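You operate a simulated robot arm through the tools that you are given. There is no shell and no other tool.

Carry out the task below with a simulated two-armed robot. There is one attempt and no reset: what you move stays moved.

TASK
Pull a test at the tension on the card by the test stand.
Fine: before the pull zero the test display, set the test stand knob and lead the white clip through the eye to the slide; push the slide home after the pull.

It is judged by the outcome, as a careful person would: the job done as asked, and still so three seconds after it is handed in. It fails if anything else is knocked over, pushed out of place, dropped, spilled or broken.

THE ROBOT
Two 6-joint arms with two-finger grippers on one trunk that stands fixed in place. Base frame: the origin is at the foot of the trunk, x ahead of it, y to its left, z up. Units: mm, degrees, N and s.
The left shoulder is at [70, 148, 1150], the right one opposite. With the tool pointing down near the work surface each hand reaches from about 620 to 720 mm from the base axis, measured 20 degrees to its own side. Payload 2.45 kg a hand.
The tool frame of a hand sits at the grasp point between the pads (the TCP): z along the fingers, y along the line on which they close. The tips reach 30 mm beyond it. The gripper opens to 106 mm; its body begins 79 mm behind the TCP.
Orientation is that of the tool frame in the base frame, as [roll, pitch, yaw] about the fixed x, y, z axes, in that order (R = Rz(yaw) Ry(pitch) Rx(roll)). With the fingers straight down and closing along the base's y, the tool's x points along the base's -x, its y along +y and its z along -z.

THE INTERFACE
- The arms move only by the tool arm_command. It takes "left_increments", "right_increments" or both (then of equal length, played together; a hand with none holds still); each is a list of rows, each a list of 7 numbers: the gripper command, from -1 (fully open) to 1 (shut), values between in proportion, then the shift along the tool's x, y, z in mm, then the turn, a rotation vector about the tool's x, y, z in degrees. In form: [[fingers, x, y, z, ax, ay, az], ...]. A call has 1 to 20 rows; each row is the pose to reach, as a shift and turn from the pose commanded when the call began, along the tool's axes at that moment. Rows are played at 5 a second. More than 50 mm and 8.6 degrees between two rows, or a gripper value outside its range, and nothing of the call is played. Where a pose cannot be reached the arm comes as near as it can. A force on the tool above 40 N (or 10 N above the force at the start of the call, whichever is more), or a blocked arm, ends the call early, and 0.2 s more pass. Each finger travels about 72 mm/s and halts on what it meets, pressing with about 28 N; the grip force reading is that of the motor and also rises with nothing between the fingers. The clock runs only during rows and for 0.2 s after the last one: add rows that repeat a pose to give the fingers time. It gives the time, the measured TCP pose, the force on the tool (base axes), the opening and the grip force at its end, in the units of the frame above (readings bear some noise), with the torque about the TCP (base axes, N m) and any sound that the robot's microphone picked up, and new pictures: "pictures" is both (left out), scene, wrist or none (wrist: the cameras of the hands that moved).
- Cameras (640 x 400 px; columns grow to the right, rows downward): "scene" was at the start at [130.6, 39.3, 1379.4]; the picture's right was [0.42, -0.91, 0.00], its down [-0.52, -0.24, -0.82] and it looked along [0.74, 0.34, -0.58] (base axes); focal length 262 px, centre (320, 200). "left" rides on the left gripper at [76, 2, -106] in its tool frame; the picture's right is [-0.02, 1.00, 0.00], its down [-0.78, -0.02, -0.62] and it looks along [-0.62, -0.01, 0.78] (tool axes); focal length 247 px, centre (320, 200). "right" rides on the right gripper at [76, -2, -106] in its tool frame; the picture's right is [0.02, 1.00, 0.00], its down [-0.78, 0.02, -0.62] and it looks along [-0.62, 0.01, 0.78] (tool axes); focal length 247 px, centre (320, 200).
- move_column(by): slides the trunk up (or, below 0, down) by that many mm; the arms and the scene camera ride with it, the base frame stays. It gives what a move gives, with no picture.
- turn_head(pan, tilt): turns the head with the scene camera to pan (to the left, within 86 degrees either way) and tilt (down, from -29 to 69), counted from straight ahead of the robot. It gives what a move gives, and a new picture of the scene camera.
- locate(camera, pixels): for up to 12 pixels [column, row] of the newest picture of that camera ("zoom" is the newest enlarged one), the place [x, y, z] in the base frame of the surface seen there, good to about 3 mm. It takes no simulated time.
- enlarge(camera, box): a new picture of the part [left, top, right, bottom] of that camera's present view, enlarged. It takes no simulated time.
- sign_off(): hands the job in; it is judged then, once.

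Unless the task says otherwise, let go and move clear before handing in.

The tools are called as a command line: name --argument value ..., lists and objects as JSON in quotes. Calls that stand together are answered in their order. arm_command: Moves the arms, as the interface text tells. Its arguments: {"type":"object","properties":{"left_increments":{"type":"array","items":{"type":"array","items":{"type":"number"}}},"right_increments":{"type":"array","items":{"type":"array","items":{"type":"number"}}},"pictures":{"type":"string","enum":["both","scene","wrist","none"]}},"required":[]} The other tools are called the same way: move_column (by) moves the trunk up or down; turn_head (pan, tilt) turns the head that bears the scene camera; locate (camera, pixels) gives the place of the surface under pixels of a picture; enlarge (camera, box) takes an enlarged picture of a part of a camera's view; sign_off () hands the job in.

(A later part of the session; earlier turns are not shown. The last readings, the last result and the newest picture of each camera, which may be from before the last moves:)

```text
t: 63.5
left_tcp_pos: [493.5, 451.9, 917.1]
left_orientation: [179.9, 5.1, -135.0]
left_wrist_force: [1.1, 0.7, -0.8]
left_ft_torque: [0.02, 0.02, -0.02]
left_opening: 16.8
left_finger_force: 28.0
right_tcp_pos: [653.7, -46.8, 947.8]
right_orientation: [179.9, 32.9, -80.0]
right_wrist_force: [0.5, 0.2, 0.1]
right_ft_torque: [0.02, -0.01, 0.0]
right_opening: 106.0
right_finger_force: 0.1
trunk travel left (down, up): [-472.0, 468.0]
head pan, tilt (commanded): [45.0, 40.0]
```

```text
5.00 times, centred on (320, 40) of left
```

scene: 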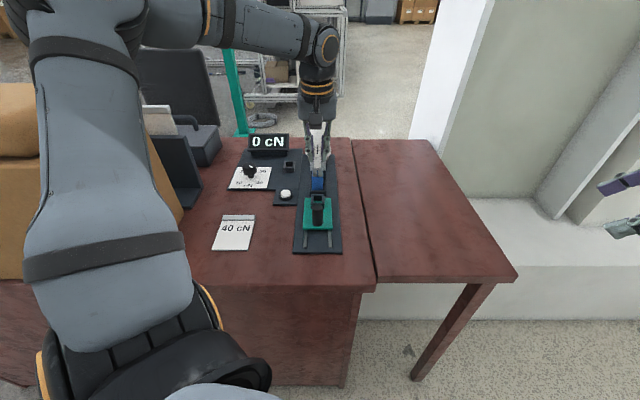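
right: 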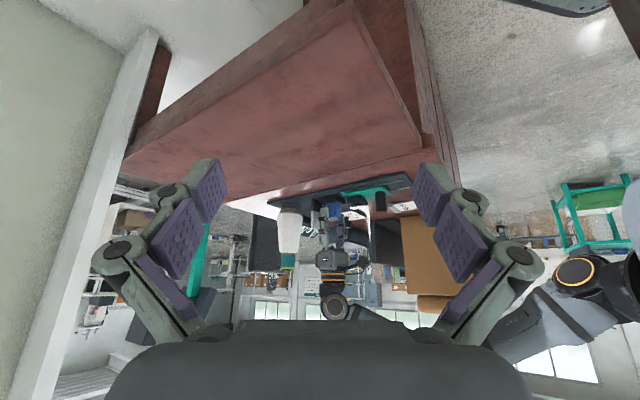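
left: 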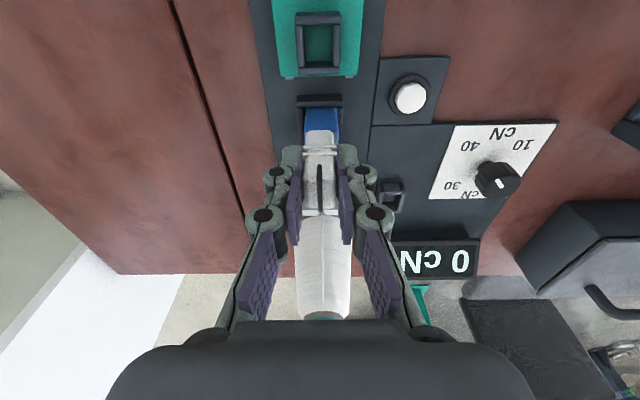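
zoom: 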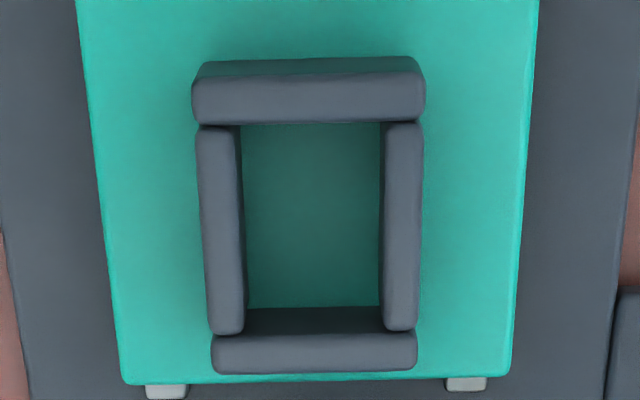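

Socket inner opening is about 21 × 27 mm, centred at u≈628.5 and in line with the clip in v (within 0.2 mm). I'll move 41.7 mm toward −u and lower until the clip bottom hovers just above the socket walls (z≈807).

arm_command --left_increments '[[1, 14, 0, -1.2, 0, 0, 0], [1, 28, 0, -2.4, 0, 0, 0], [1, 41.5, 0, -3.6, 0, 0, 0], [1, 43.4, 0, 18, 0, 0, 0], [1, 45.3, 0, 40, 0, 0, 0], [1, 47.2, 0, 61.2, 0, 0, 0], [1, 47.2, 0, 61.2, 0, 0, 0]]'

enlarge --camera "right" --box '[280, 175, 400, 255]'

enlarge --camera "left" --box '[260, 80, 380, 200]'

enlarge --camera "scene" --box '[280, 150, 360, 220]'

```text
t: 65.1
left_tcp_pos: [464.7, 421.7, 852.8]
left_orientation: [-180.0, 5.1, -135.0]
left_wrist_force: [0.8, -0.1, -0.9]
left_ft_torque: [0.03, 0.0, 0.0]
left_opening: 16.6
left_finger_force: 28.4
right_tcp_pos: [654.7, -47.5, 948.3]
right_orientation: [180.0, 33.0, -80.0]
right_wrist_force: [0.3, 0.0, 0.0]
right_ft_torque: [0.02, -0.01, 0.0]
right_opening: 105.9
right_finger_force: 0.1
trunk travel left (down, up): [-472.0, 468.0]
head pan, tilt (commanded): [45.0, 40.0]
```

scene: 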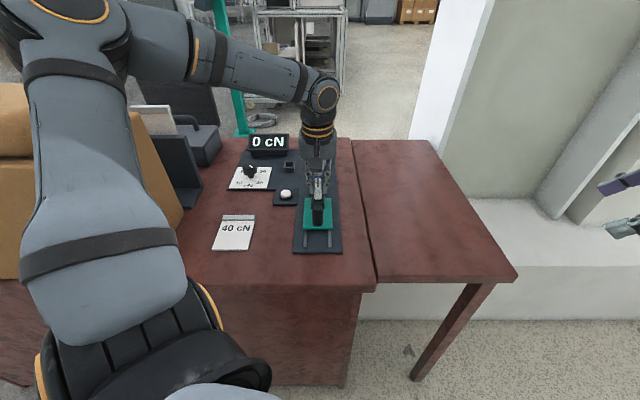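
left: 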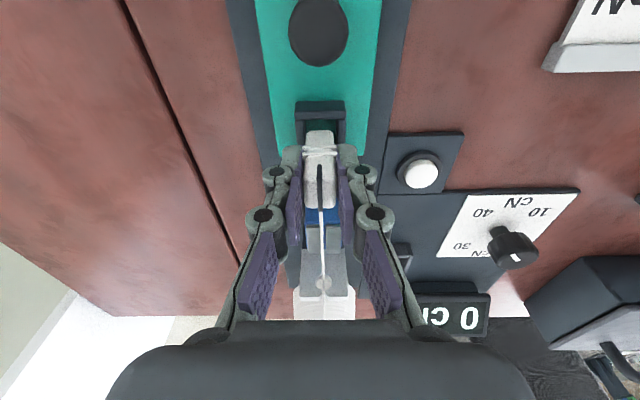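

```text
5.00 times, centred on (340, 215) of right
```

zoom: 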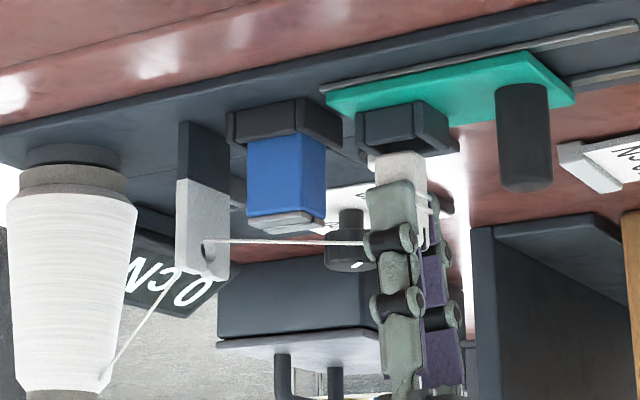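

```text
3.33 times, centred on (320, 140) of left
```

zoom: 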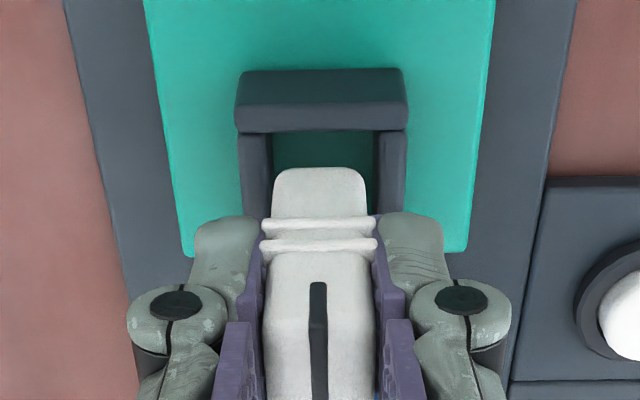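

```text
5.71 times, centred on (320, 185) of scene
```

zoom: 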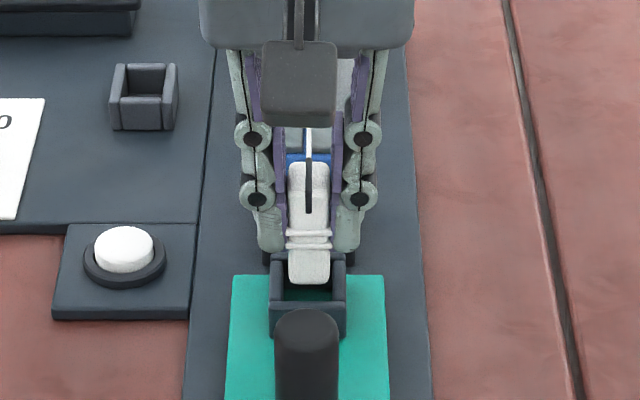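

The clip is just above the socket; the wrist zoom shows the socket opening centred ~0.7 mm to the right (tool +y) of the clip. I'll shift 0.65 mm and lower slowly in.

arm_command --left_increments '[[1, 0, 0.65, 0, 0, 0, 0], [1, 0.5, 0.65, 6, 0, 0, 0], [1, 0.9, 0.65, 10, 0, 0, 0], [1, 1.2, 0.65, 14, 0, 0, 0], [1, 1.6, 0.65, 18, 0, 0, 0], [1, 1.9, 0.65, 21, 0, 0, 0], [1, 2.1, 0.65, 24, 0, 0, 0], [1, 2.1, 0.65, 24, 0, 0, 0]]'

enlarge --camera "right" --box '[280, 175, 400, 255]'

enlarge --camera "left" --box '[260, 80, 380, 200]'

enlarge --camera "scene" --box '[280, 150, 360, 220]'

```text
t: 66.9
left_tcp_pos: [464.1, 422.4, 830.0]
left_orientation: [-179.9, 5.2, -135.0]
left_wrist_force: [0.6, 0.2, 8.4]
left_ft_torque: [0.08, 0.11, 0.01]
left_opening: 16.7
left_finger_force: 28.0
right_tcp_pos: [653.0, -48.6, 951.0]
right_orientation: [180.0, 33.1, -79.9]
right_wrist_force: [-0.6, -0.1, -0.7]
right_ft_torque: [0.03, -0.03, 0.02]
right_opening: 106.1
right_finger_force: 0.2
trunk travel left (down, up): [-472.0, 468.0]
head pan, tilt (commanded): [45.0, 40.0]
```

scene: 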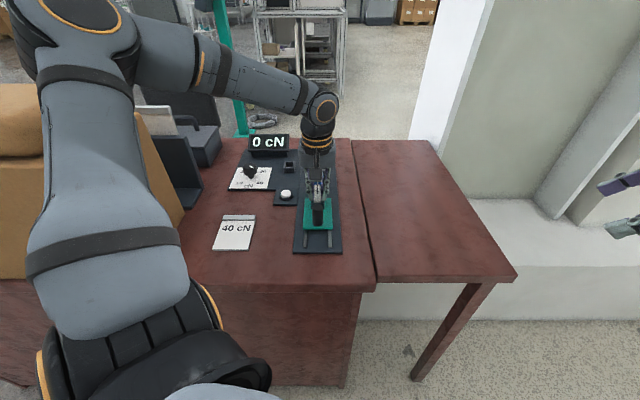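
left: 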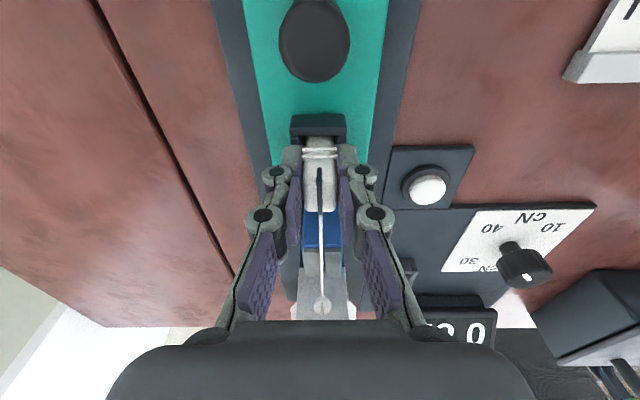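

```text
5.00 times, centred on (340, 215) of right
```

zoom: 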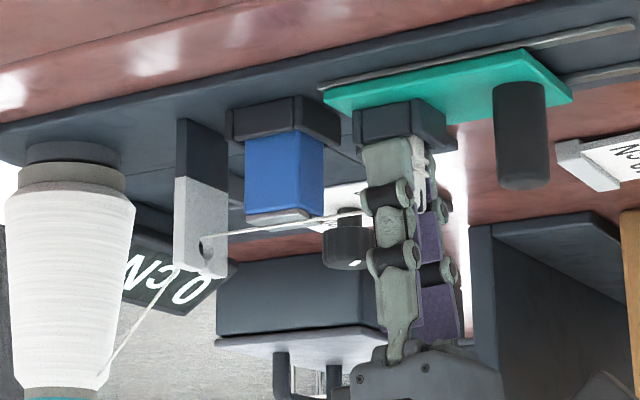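

```text
3.33 times, centred on (320, 140) of left
```

zoom: 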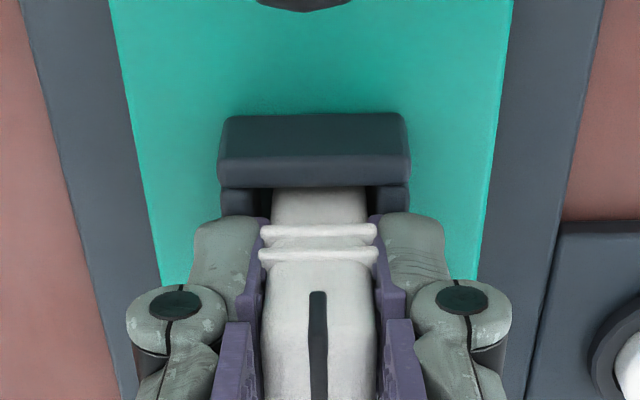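

```text
5.71 times, centred on (320, 185) of scene
```

zoom: 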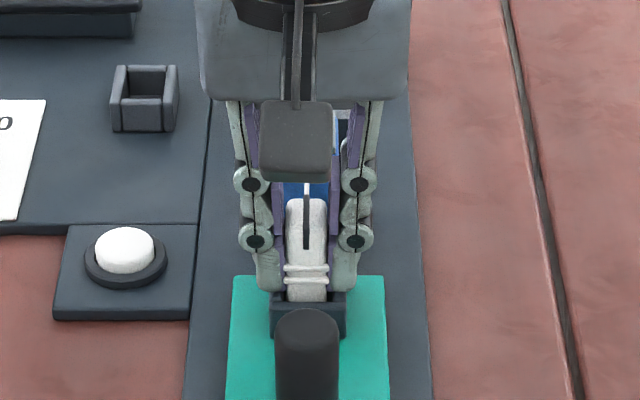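

The clip is 15 mm into the socket, but the 8 N upward force comes from the fingertips meeting the socket walls (z≈800), leaving ~5 mm to the floor. I'll raise 1.5 mm to unload, open gradually so the clip drops home between the walls, and look.

arm_command --left_increments '[[1, -0.3, 0, -3, 0, 0, 0], [0.72, -0.3, 0, -3, 0, 0, 0], [0.66, -0.3, 0, -3, 0, 0, 0], [0.6, -0.3, 0, -3, 0, 0, 0], [0.5, -0.3, 0, -3, 0, 0, 0], [0.4, -0.3, 0, -3, 0, 0, 0], [0.4, -0.3, 0, -3, 0, 0, 0]]'

enlarge --camera "right" --box '[280, 175, 400, 255]'

enlarge --camera "left" --box '[260, 80, 380, 200]'

enlarge --camera "scene" --box '[280, 150, 360, 220]'

```text
t: 68.5
left_tcp_pos: [464.4, 423.0, 830.1]
left_orientation: [-179.9, 5.1, -135.0]
left_wrist_force: [0.5, -0.7, 0.9]
left_ft_torque: [0.01, 0.0, 0.02]
left_opening: 31.7
left_finger_force: 0.1
right_tcp_pos: [653.1, -48.2, 948.4]
right_orientation: [179.9, 32.9, -80.0]
right_wrist_force: [0.2, -0.6, 0.8]
right_ft_torque: [0.01, -0.01, 0.02]
right_opening: 105.8
right_finger_force: 0.1
trunk travel left (down, up): [-472.0, 468.0]
head pan, tilt (commanded): [45.0, 40.0]
```

scene: 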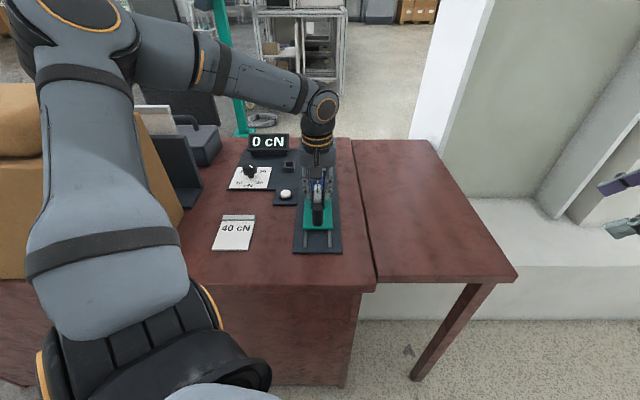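
left: 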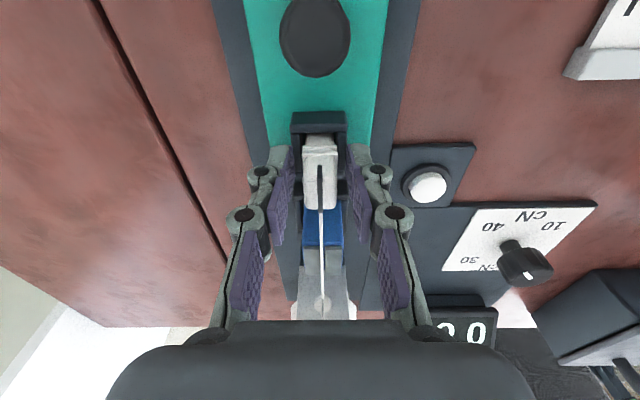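

```text
5.00 times, centred on (340, 215) of right
```

zoom: 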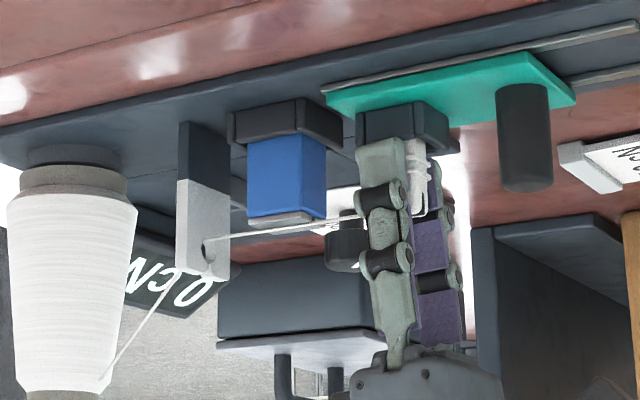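

```text
3.33 times, centred on (320, 140) of left
```

zoom: 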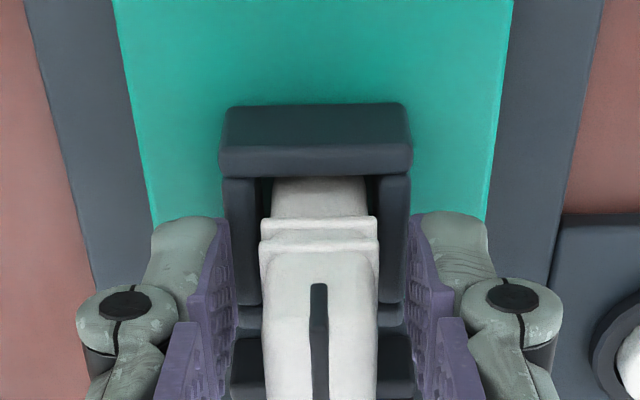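

```text
5.71 times, centred on (320, 185) of scene
```

zoom: 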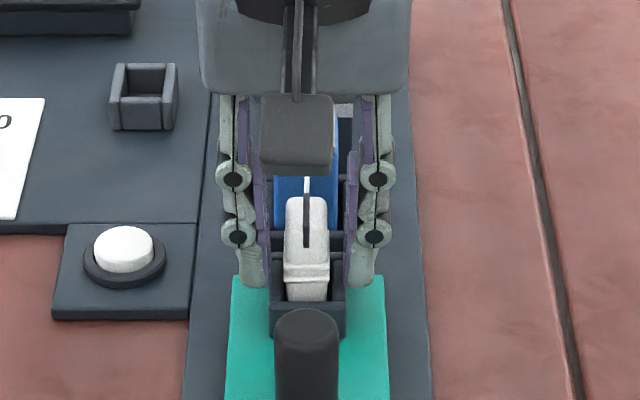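

The clip stands free in the socket. I'll open wider, rise straight up and clear, then inspect how it seats and the thread.

arm_command --left_increments '[[0.2, 0, 0, 0, 0, 0, 0], [0.06, 0, 0, 0, 0, 0, 0], [0.06, -1.8, 0, -20, 0, 0, 0], [0.06, -3.5, 0, -40, 0, 0, 0], [0.06, -6.2, 0, -70, 0, 0, 0], [0.06, -8, 0, -90, 0, 0, 0]]'

enlarge --camera "right" --box '[280, 175, 400, 255]'

enlarge --camera "left" --box '[230, 40, 410, 200]'

enlarge --camera "scene" --box '[280, 150, 360, 220]'

```text
t: 69.9
left_tcp_pos: [465.2, 424.0, 922.4]
left_orientation: [179.9, 5.0, -135.0]
left_wrist_force: [-0.5, -0.5, -0.4]
left_ft_torque: [-0.01, -0.02, -0.01]
left_opening: 50.1
left_finger_force: 0.1
right_tcp_pos: [653.0, -47.5, 948.0]
right_orientation: [179.9, 33.0, -80.0]
right_wrist_force: [-0.6, 0.0, -0.9]
right_ft_torque: [-0.02, -0.03, 0.05]
right_opening: 106.0
right_finger_force: 0.1
trunk travel left (down, up): [-472.0, 468.0]
head pan, tilt (commanded): [45.0, 40.0]
```

scene: 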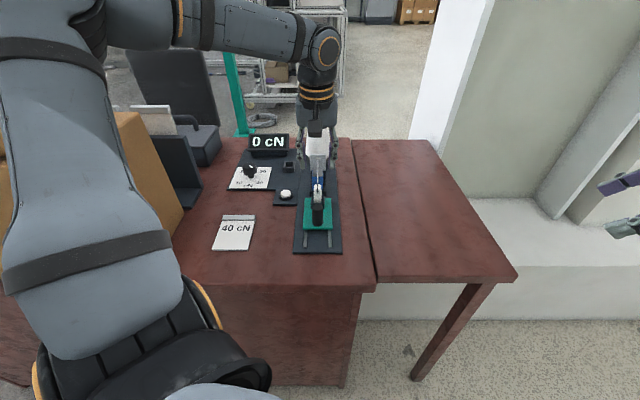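
left: 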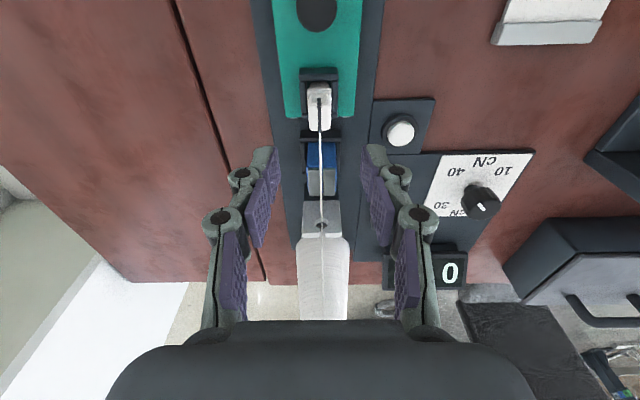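

```text
5.00 times, centred on (340, 215) of right
```

zoom: 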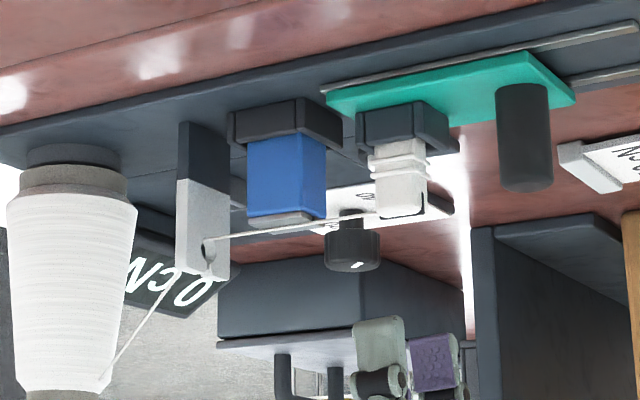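

```text
2.50 times, centred on (320, 120) of left
```

zoom: 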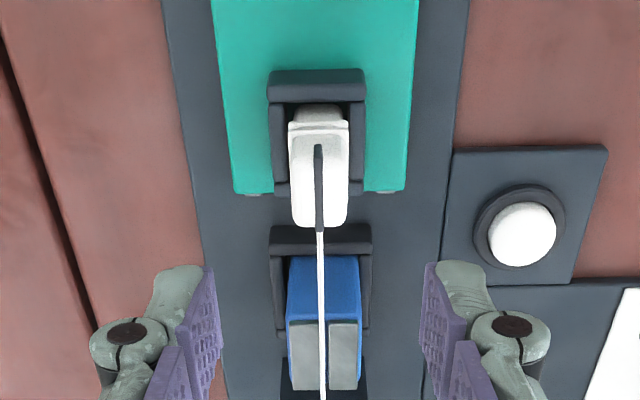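

```text
5.71 times, centred on (320, 185) of scene
```

zoom: 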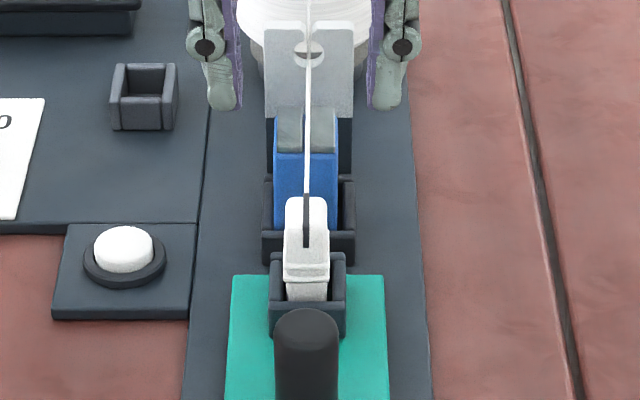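

The clip sits in the slide socket and the thread runs cone → eye hole → over the blue gap → clip, display 0. I'll check the clip's height and locate the handle post for the pull.

locate --camera "left" --pixels '[[316, 95], [325, 95], [315, 108], [325, 108], [320, 88], [316, 10], [303, 10], [331, 10], [316, 25], [320, 72], [290, 112], [350, 112]]'

locate --camera "zoom" --pixels '[[307, 320], [285, 330], [330, 330], [307, 345], [307, 312], [280, 345], [333, 345], [295, 215], [318, 215], [307, 275], [275, 265], [340, 265]]'

```text
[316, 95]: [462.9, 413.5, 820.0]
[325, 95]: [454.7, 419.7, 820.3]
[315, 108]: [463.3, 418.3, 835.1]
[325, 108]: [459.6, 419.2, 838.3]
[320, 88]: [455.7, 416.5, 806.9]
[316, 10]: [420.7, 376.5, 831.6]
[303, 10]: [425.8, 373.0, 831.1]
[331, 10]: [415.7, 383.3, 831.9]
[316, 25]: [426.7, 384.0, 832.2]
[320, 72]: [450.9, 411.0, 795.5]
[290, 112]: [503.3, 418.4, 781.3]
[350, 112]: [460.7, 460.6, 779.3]
```

```text
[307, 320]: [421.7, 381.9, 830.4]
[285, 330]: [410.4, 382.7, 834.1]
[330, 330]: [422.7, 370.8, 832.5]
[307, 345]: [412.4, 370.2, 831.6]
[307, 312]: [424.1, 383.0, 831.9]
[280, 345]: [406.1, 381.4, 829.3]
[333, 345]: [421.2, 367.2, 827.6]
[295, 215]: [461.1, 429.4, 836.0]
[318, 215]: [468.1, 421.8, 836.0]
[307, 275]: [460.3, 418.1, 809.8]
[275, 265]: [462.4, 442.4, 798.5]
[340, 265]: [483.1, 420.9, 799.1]
```

Clip top is at z≈836, consistent with standing on the socket floor (780). I'll check closely from the side and front whether it is seated squarely.

enlarge --camera "right" --box '[335, 188, 385, 222]'

enlarge --camera "scene" --box '[305, 180, 335, 212]'

enlarge --camera "left" --box '[290, 60, 350, 110]'

```text
11.76 times, centred on (360, 205) of right
```

zoom: 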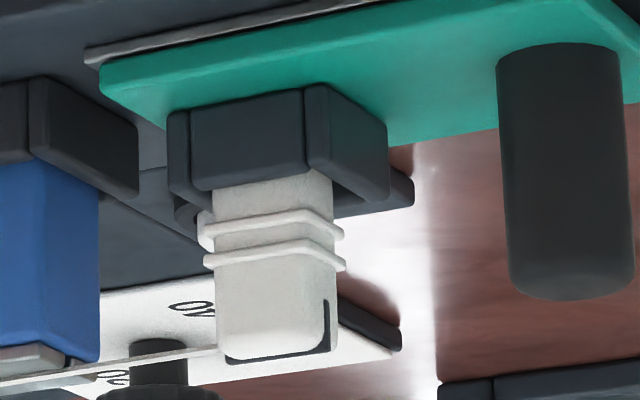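

```text
12.50 times, centred on (320, 196) of scene
```

zoom: 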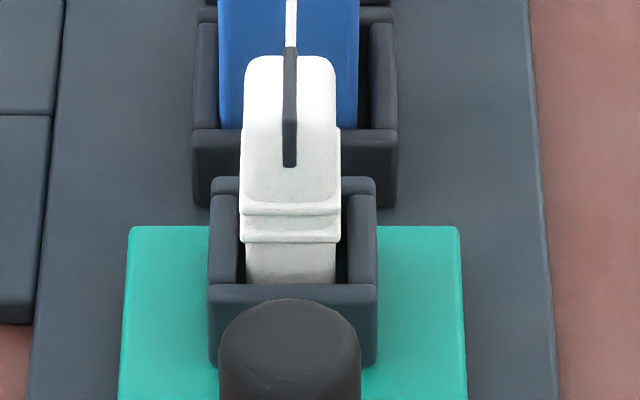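

```text
8.00 times, centred on (320, 85) of left
```

zoom: 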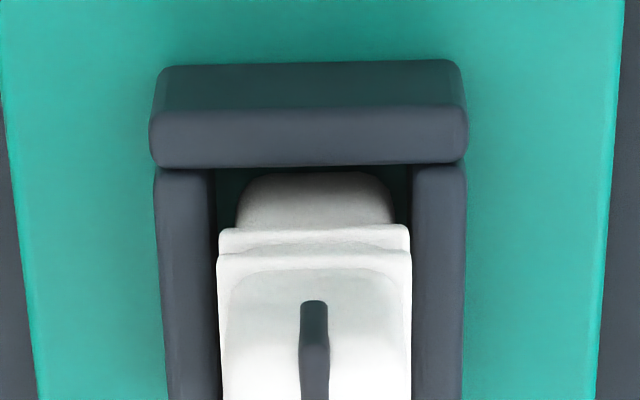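

The clip stands square in the socket, with the same 8 mm ridge-to-wall gap as in its parking holder, so it is seated. Next I'll bring the left hand over the handle post (u≈563, v≈28.3, top z≈831), testing reach at z≈890 first.

arm_command --left_increments '[[0.06, 20, 0, 5, 0, 2, 0], [0, 40, 0.4, 12, 0, 4, 0], [0, 55, 0.8, 20, 0, 5, 0], [0, 68.4, 0.8, 26, 0, 5, 0], [0, 68.4, 0.8, 26, 0, 5, 0]]'

enlarge --camera "left" --box '[230, 80, 410, 220]'

```text
t: 71.1
left_tcp_pos: [417.9, 376.1, 889.4]
left_orientation: [-179.9, 0.0, -135.0]
left_wrist_force: [-0.3, -0.3, 0.4]
left_ft_torque: [0.02, -0.02, -0.02]
left_opening: 53.1
left_finger_force: 0.1
right_tcp_pos: [654.2, -47.8, 948.4]
right_orientation: [179.8, 33.0, -80.1]
right_wrist_force: [0.5, -1.1, 0.7]
right_ft_torque: [0.02, -0.01, -0.01]
right_opening: 106.1
right_finger_force: 0.1
trunk travel left (down, up): [-472.0, 468.0]
head pan, tilt (commanded): [45.0, 40.0]
```

scene: 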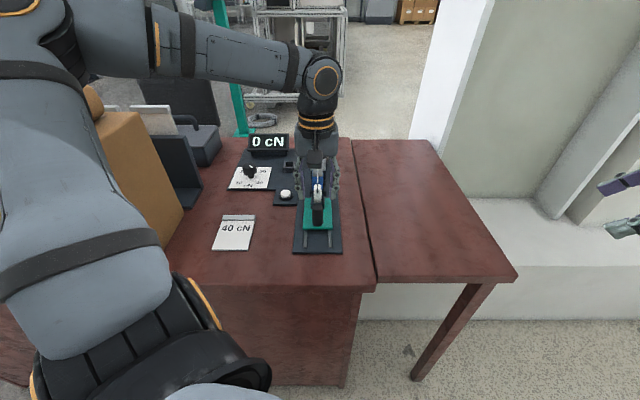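
left: 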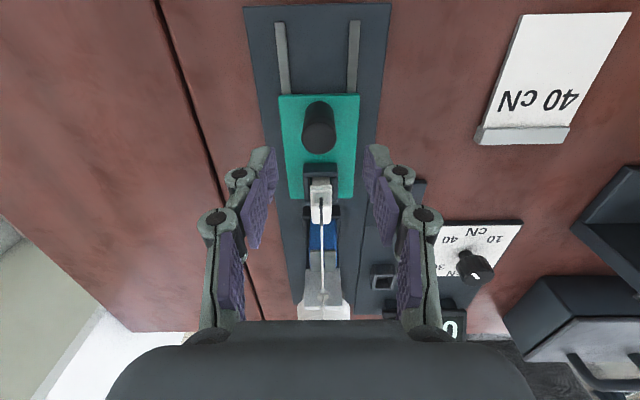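

```text
2.86 times, centred on (320, 150) of left
```

zoom: 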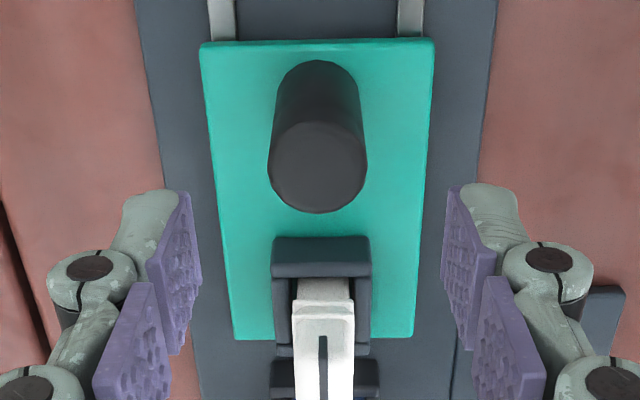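

Reach is fine and the handle post (zoom (318,165)) is centred between the open pads. I'll descend to z≈819 and grip it.

arm_command --left_increments '[[0, -1.5, 0, 25, 0, 0, 0], [0, -1.5, 0, 50, 0, 0, 0], [0, -1.5, 0, 70, 0, 0, 0], [0, -1.5, 0, 70, 0, 0, 0], [0.4, -1.5, 0, 70, 0, 0, 0], [0.8, -1.5, 0, 70, 0, 0, 0], [1, -1.5, 0, 70, 0, 0, 0], [1, -1.5, 0, 70, 0, 0, 0]]'

enlarge --camera "right" --box '[280, 175, 420, 265]'

```text
t: 72.9
left_tcp_pos: [420.0, 378.0, 821.2]
left_orientation: [179.9, 0.1, -134.9]
left_wrist_force: [6.4, -8.8, -2.2]
left_ft_torque: [-0.31, -0.34, -0.03]
left_opening: 25.1
left_finger_force: 45.0
right_tcp_pos: [655.5, -47.6, 947.3]
right_orientation: [179.8, 33.1, -80.0]
right_wrist_force: [0.0, -0.6, 0.3]
right_ft_torque: [0.02, 0.0, -0.02]
right_opening: 106.0
right_finger_force: 0.1
trunk travel left (down, up): [-472.0, 468.0]
head pan, tilt (commanded): [45.0, 40.0]
```

scene: 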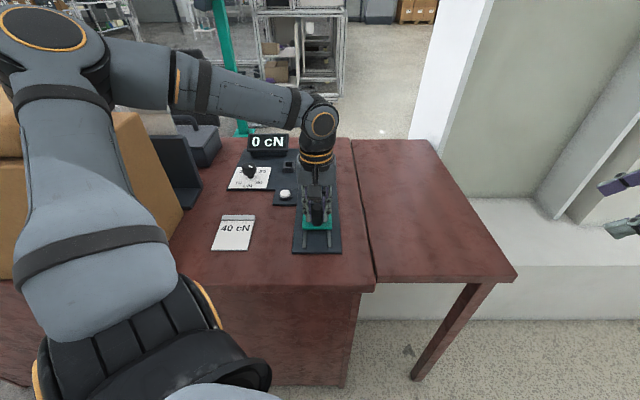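
left: 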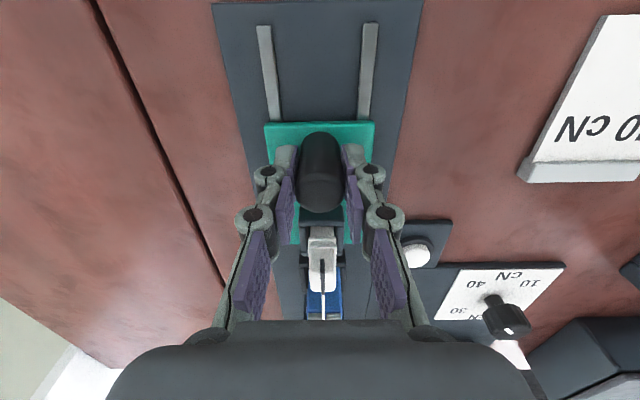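

```text
4.44 times, centred on (350, 220) of right
```

zoom: 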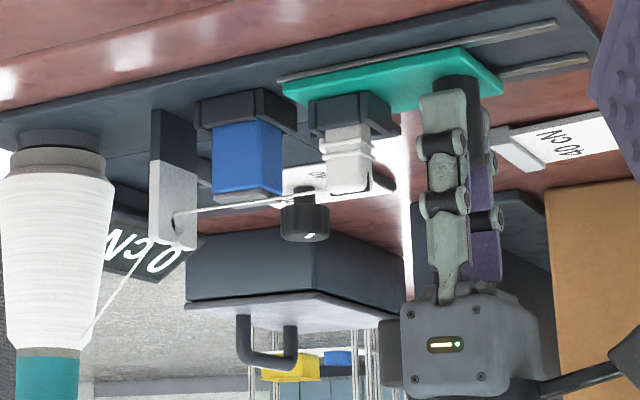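

The post is held at 25.1 mm with a small sideways preload, the display reads 0 cN, the knob is at 40, and the thread goes through the eye. I'll relieve the side load and pull the slide steadily 40 mm toward −u.

arm_command --left_increments '[[1, 0, -0.8, 0, 0, 0, 0], [1, 2.5, -0.8, 0, 0, 0, 0], [1, 5, -0.8, 0, 0, 0, 0], [1, 7.5, -0.8, 0, 0, 0, 0], [1, 10, -0.8, 0, 0, 0, 0], [1, 12.5, -0.8, 0, 0, 0, 0], [1, 15, -0.8, 0, 0, 0, 0], [1, 17.5, -0.8, 0, 0, 0, 0], [1, 20, -0.8, 0, 0, 0, 0], [1, 22.5, -0.8, 0, 0, 0, 0], [1, 25, -0.8, 0, 0, 0, 0], [1, 27.5, -0.8, 0, 0, 0, 0], [1, 30, -0.8, 0, 0, 0, 0], [1, 32.5, -0.8, 0, 0, 0, 0], [1, 35, -0.8, 0, 0, 0, 0], [1, 37.5, -0.8, 0, 0, 0, 0], [1, 40, -0.8, 0, 0, 0, 0], [1, 40, -0.8, 0, 0, 0, 0]]'

enlarge --camera "right" --box '[280, 175, 420, 265]'

enlarge --camera "scene" --box '[220, 120, 360, 260]'

```text
t: 76.7
left_tcp_pos: [390.1, 347.9, 821.4]
left_orientation: [-180.0, 0.3, -135.0]
left_wrist_force: [-1.2, 1.0, 22.2]
left_ft_torque: [0.38, -0.27, 0.01]
left_opening: 25.0
left_finger_force: 44.7
right_tcp_pos: [653.4, -47.3, 951.1]
right_orientation: [-179.9, 33.1, -79.9]
right_wrist_force: [-0.1, 0.1, -0.4]
right_ft_torque: [-0.04, 0.01, -0.01]
right_opening: 106.0
right_finger_force: 0.1
trunk travel left (down, up): [-472.0, 468.0]
head pan, tilt (commanded): [45.0, 40.0]
```

scene: 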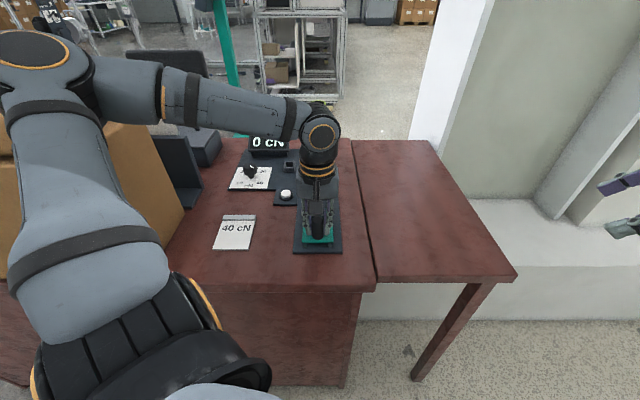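
left: 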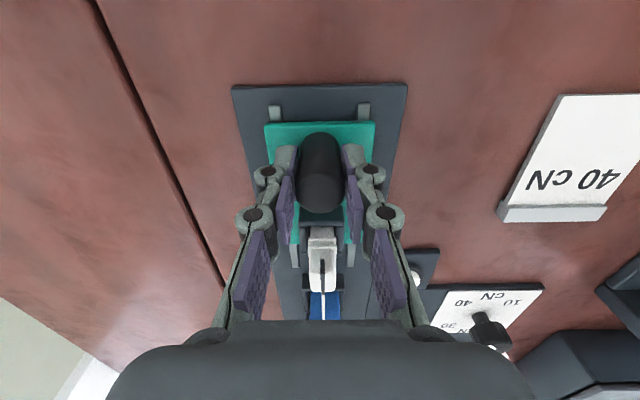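

```text
4.44 times, centred on (350, 220) of right
```

zoom: 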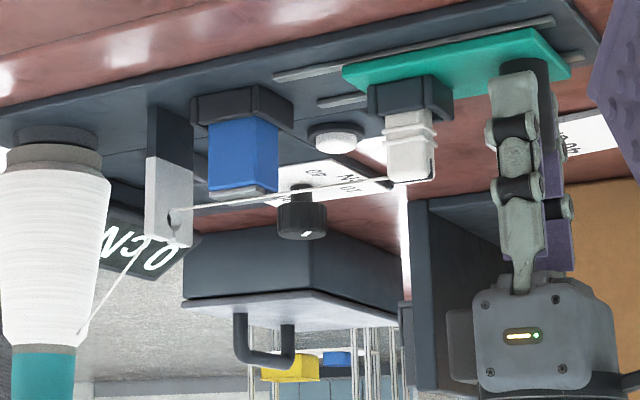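

```text
2.86 times, centred on (290, 190) of scene
```

zoom: 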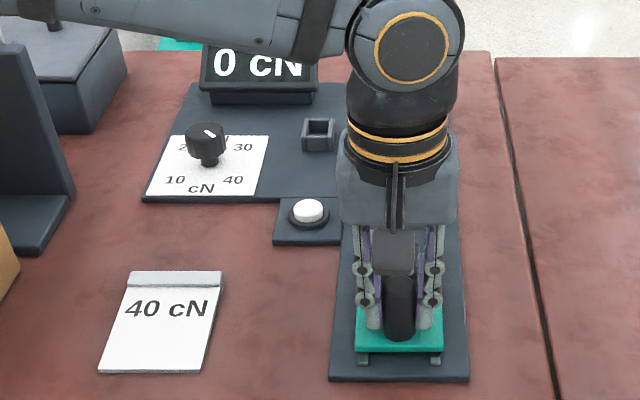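

The slide has come about 41 mm and the display still reads 0 cN; the wrist view shows ~8 mm of rail left at (275,112). I'll relieve the vertical preload a little and pull on slowly to the end of travel.

arm_command --left_increments '[[1, 0, 0, -0.6, 0, 0, 0], [1, 1.5, 0, -0.6, 0, 0, 0], [1, 3, 0, -0.6, 0, 0, 0], [1, 4.5, 0, -0.6, 0, 0, 0], [1, 6, 0, -0.6, 0, 0, 0], [1, 7.5, 0, -0.6, 0, 0, 0], [1, 8.5, 0, -0.6, 0, 0, 0], [1, 8.5, 0, -0.6, 0, 0, 0]]'

enlarge --camera "scene" --box '[220, 120, 360, 260]'

enlarge --camera "right" --box '[280, 175, 420, 265]'

```text
t: 78.5
left_tcp_pos: [384.2, 341.4, 821.7]
left_orientation: [-180.0, 0.1, -134.9]
left_wrist_force: [0.1, -1.1, 17.4]
left_ft_torque: [-0.3, 0.26, 0.08]
left_opening: 25.0
left_finger_force: 44.8
right_tcp_pos: [653.1, -48.3, 949.8]
right_orientation: [-180.0, 33.1, -79.9]
right_wrist_force: [0.1, 0.1, -0.2]
right_ft_torque: [-0.01, -0.02, -0.01]
right_opening: 105.8
right_finger_force: 0.0
trunk travel left (down, up): [-472.0, 468.0]
head pan, tilt (commanded): [45.0, 40.0]
```

scene: 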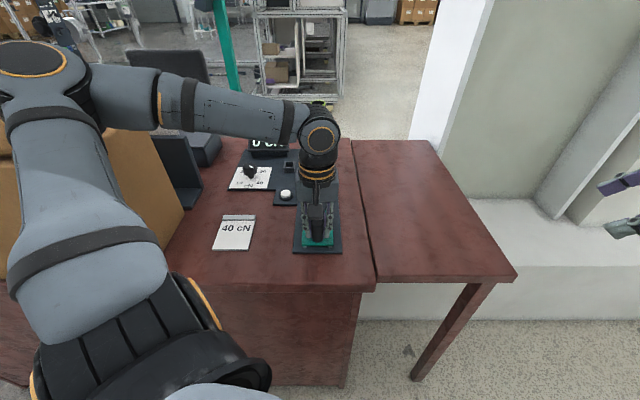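
left: 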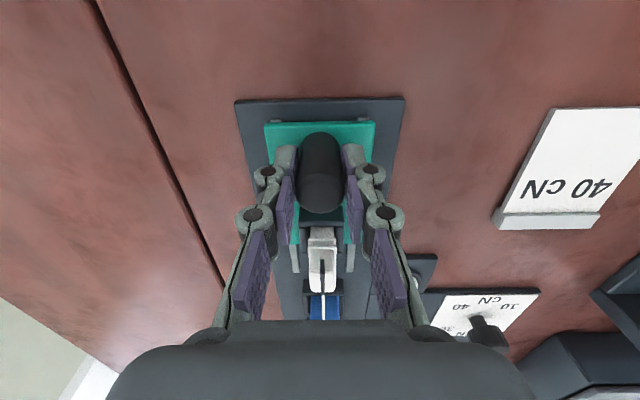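

```text
2.86 times, centred on (290, 190) of scene
```

zoom: 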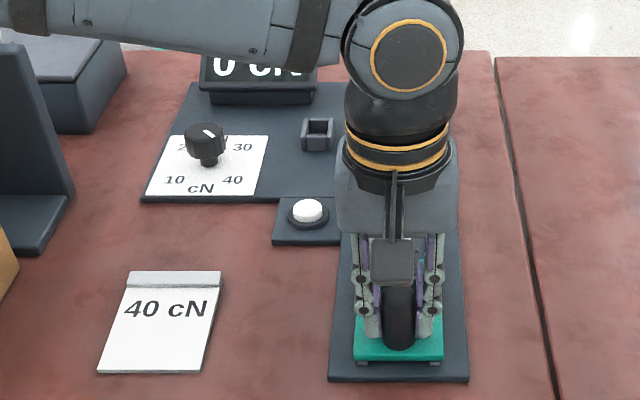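

```text
4.44 times, centred on (350, 220) of right
```

zoom: 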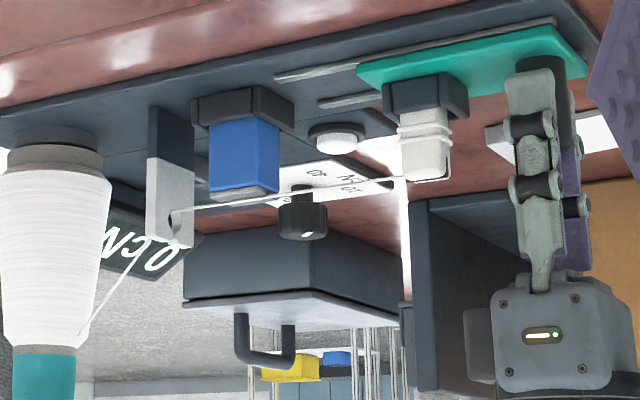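

The slide has moved 51 mm with no end stop felt yet, and the display (265,142) still seems to read 0. I'll pull on in 1 mm steps to find the stop.

arm_command --left_increments '[[1, 1, 0, -0.5, 0, 0, 0], [1, 2, 0, -0.5, 0, 0, 0], [1, 3, 0, -0.5, 0, 0, 0], [1, 4, 0, -0.5, 0, 0, 0], [1, 5, 0, -0.5, 0, 0, 0], [1, 6, 0, -0.5, 0, 0, 0], [1, 6, 0, -0.5, 0, 0, 0]]'

enlarge --camera "scene" --box '[240, 125, 300, 165]'

enlarge --camera "right" --box '[270, 175, 410, 265]'

```text
t: 80.1
left_tcp_pos: [380.3, 339.0, 820.9]
left_orientation: [-179.9, 0.1, -135.0]
left_wrist_force: [3.3, -2.6, 0.4]
left_ft_torque: [0.3, -0.51, -0.04]
left_opening: 25.3
left_finger_force: 44.9
right_tcp_pos: [654.7, -48.2, 948.4]
right_orientation: [179.8, 32.9, -79.9]
right_wrist_force: [0.2, 0.2, 0.3]
right_ft_torque: [0.0, -0.01, 0.01]
right_opening: 105.9
right_finger_force: 0.0
trunk travel left (down, up): [-472.0, 468.0]
head pan, tilt (commanded): [45.0, 40.0]
```

scene: 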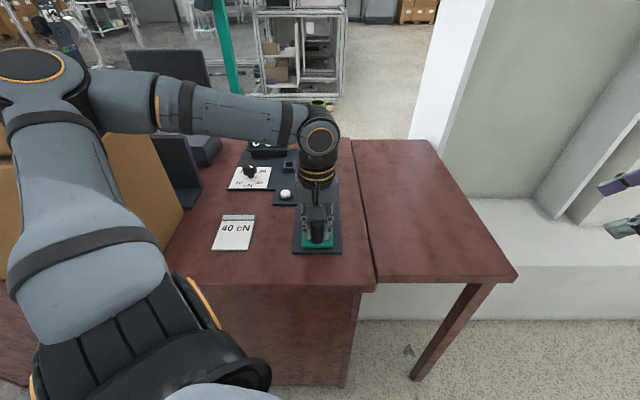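
left: 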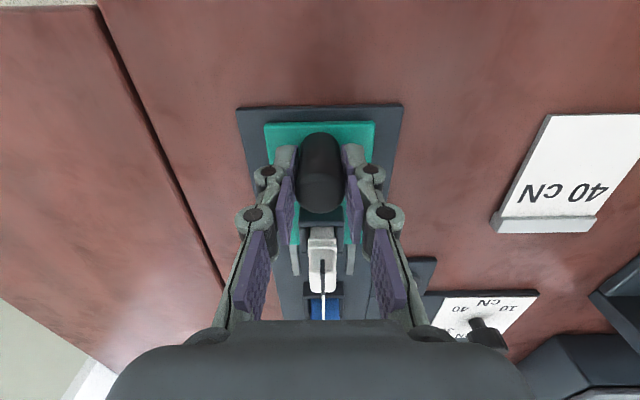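

```text
10.00 times, centred on (270, 145) of scene
```

zoom: 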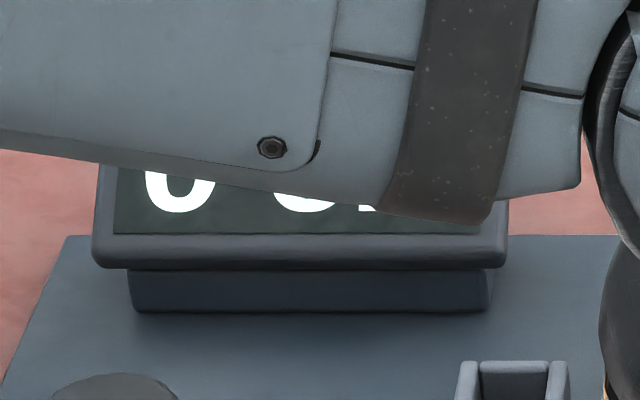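

```text
4.44 times, centred on (340, 220) of right
```

zoom: 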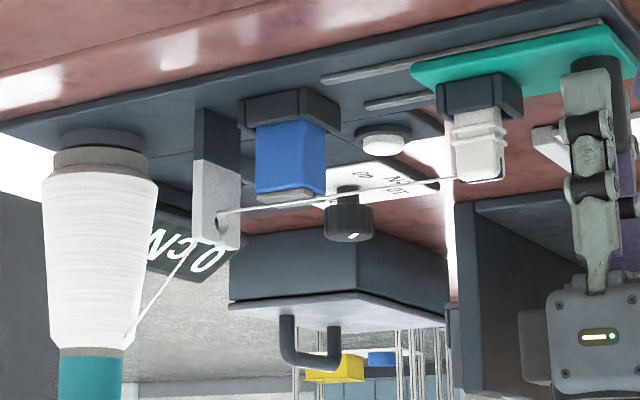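

The display (partly hidden by the forearm) still looks like 0 after 56 mm, and no stop is felt. I'll continue in 1 mm steps, holding briefly, to reach the end of travel.

arm_command --left_increments '[[1, 1, 0, 0, 0, 0, 0], [1, 2, 0, 0, 0, 0, 0], [1, 3, 0, 0, 0, 0, 0], [1, 4, 0, 0, 0, 0, 0], [1, 4, 0, 0, 0, 0, 0], [1, 4, 0, 0, 0, 0, 0], [1, 4, 0, 0, 0, 0, 0]]'

enlarge --camera "right" --box '[270, 175, 410, 265]'

enlarge --camera "scene" --box '[240, 125, 300, 165]'

```text
t: 81.7
left_tcp_pos: [378.1, 336.4, 820.0]
left_orientation: [-180.0, 0.1, -135.1]
left_wrist_force: [3.8, -3.3, 1.7]
left_ft_torque: [-0.14, -0.04, 0.02]
left_opening: 25.0
left_finger_force: 45.4
right_tcp_pos: [654.6, -49.1, 948.9]
right_orientation: [180.0, 33.1, -80.0]
right_wrist_force: [0.9, -0.3, 0.2]
right_ft_torque: [0.0, 0.01, 0.01]
right_opening: 106.1
right_finger_force: 0.0
trunk travel left (down, up): [-472.0, 468.0]
head pan, tilt (commanded): [45.0, 40.0]
```

scene: 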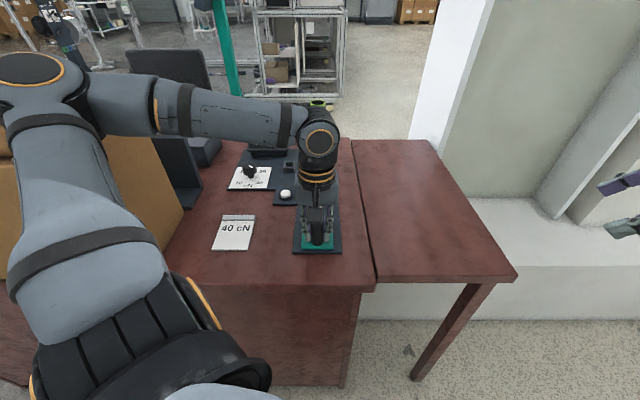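
left: 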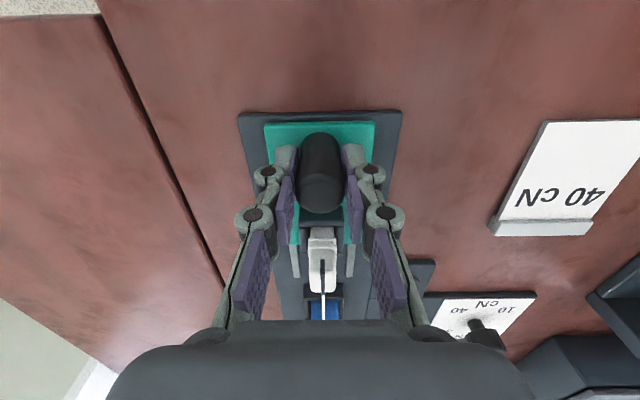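

```text
4.44 times, centred on (340, 220) of right
```

zoom: 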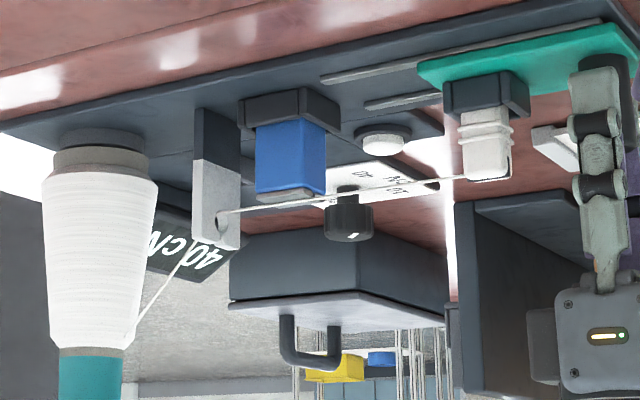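

```text
10.00 times, centred on (270, 145) of scene
```

zoom: 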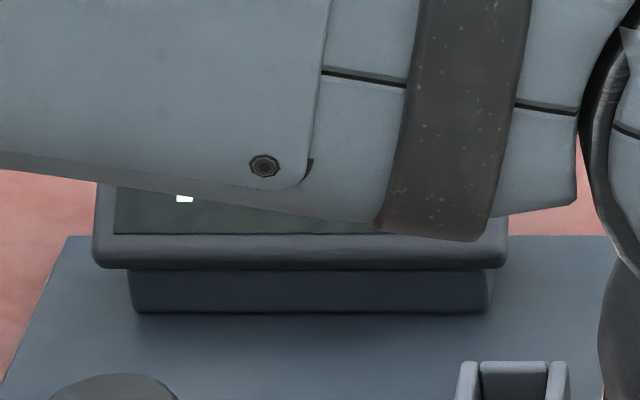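

The side view's display text at (185,250) has changed, and the scene shows a different digit edge. I'll enlarge it to read.

enlarge --camera "right" --box '[295, 215, 345, 247]'

```text
12.50 times, centred on (320, 231) of right
```

zoom: 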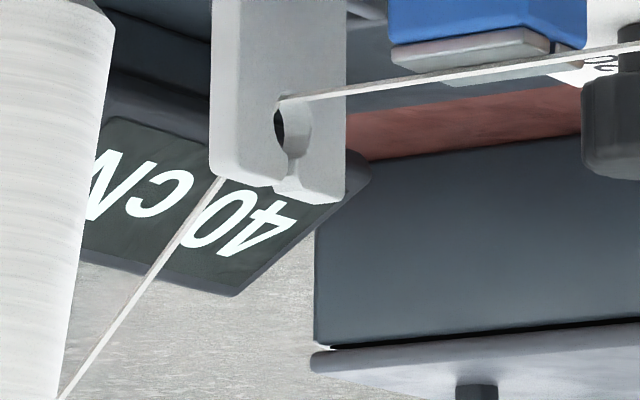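

The display reads 40 cN, matching the card, so the pull is done. Now I'll push the slide back home the full 58.5 mm along +u.

arm_command --left_increments '[[1, -3, 0, 0, 0, 0, 0], [1, -6, 0, 0, 0, 0, 0], [1, -9, 0, 0, 0, 0, 0], [1, -12, 0, 0, 0, 0, 0], [1, -15, 0, 0, 0, 0, 0], [1, -18, 0, 0, 0, 0, 0], [1, -21, 0, 0, 0, 0, 0], [1, -24, 0, 0, 0, 0, 0], [1, -27, 0, 0, 0, 0, 0], [1, -30, 0, 0, 0, 0, 0], [1, -33, 0, 0, 0, 0, 0], [1, -36, 0, 0, 0, 0, 0], [1, -39, 0, 0, 0, 0, 0], [1, -42, 0, 0, 0, 0, 0], [1, -45, 0, 0, 0, 0, 0], [1, -48, 0, 0, 0, 0, 0], [1, -51, 0, 0, 0, 0, 0], [1, -54, 0, 0, 0, 0, 0], [1, -57, 0, 0, 0, 0, 0], [1, -58.5, 0, 0, 0, 0, 0]]'

enlarge --camera "right" --box '[270, 175, 410, 265]'

enlarge --camera "scene" --box '[220, 120, 360, 260]'

```text
t: 85.9
left_tcp_pos: [419.4, 376.9, 823.0]
left_orientation: [-179.9, 0.2, -135.0]
left_wrist_force: [-0.1, -0.3, 1.8]
left_ft_torque: [0.3, -0.27, -0.02]
left_opening: 24.9
left_finger_force: 44.8
right_tcp_pos: [652.6, -47.4, 949.3]
right_orientation: [179.9, 32.9, -80.0]
right_wrist_force: [0.0, -0.1, 0.0]
right_ft_torque: [0.0, 0.01, 0.03]
right_opening: 105.7
right_finger_force: 0.2
trunk travel left (down, up): [-472.0, 468.0]
head pan, tilt (commanded): [45.0, 40.0]
```

scene: 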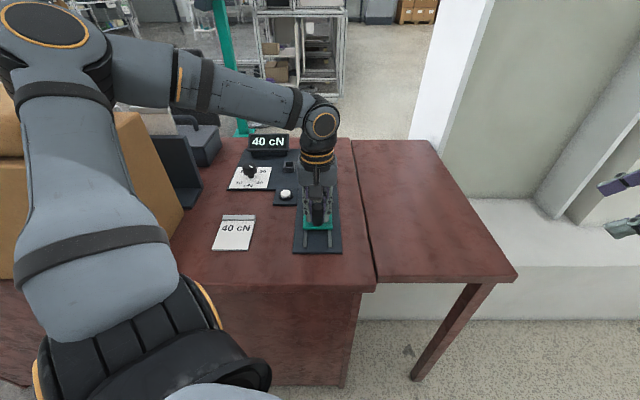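
left: 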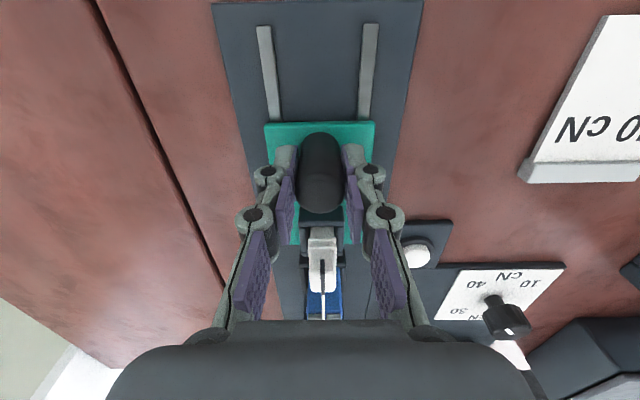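

```text
4.44 times, centred on (340, 220) of right
```

zoom: 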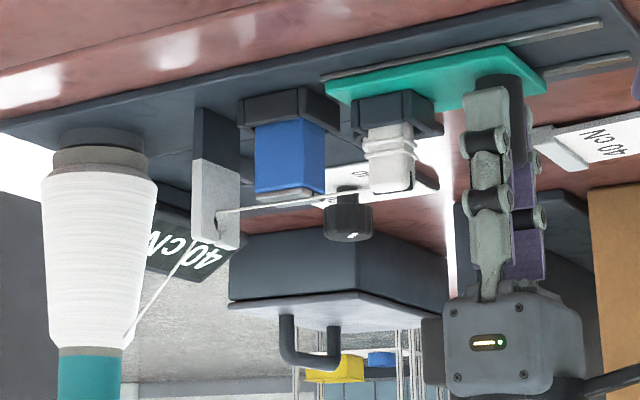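

```text
2.86 times, centred on (290, 190) of scene
```

zoom: 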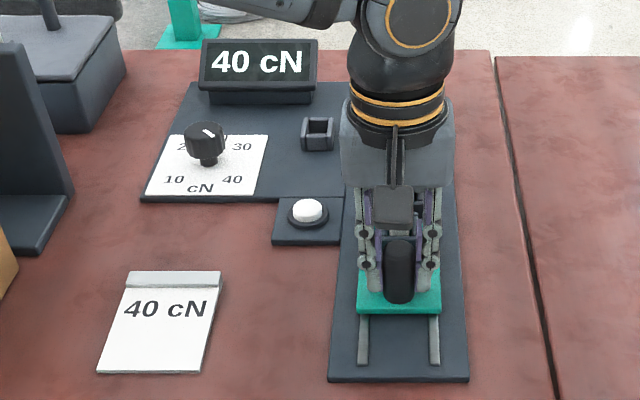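

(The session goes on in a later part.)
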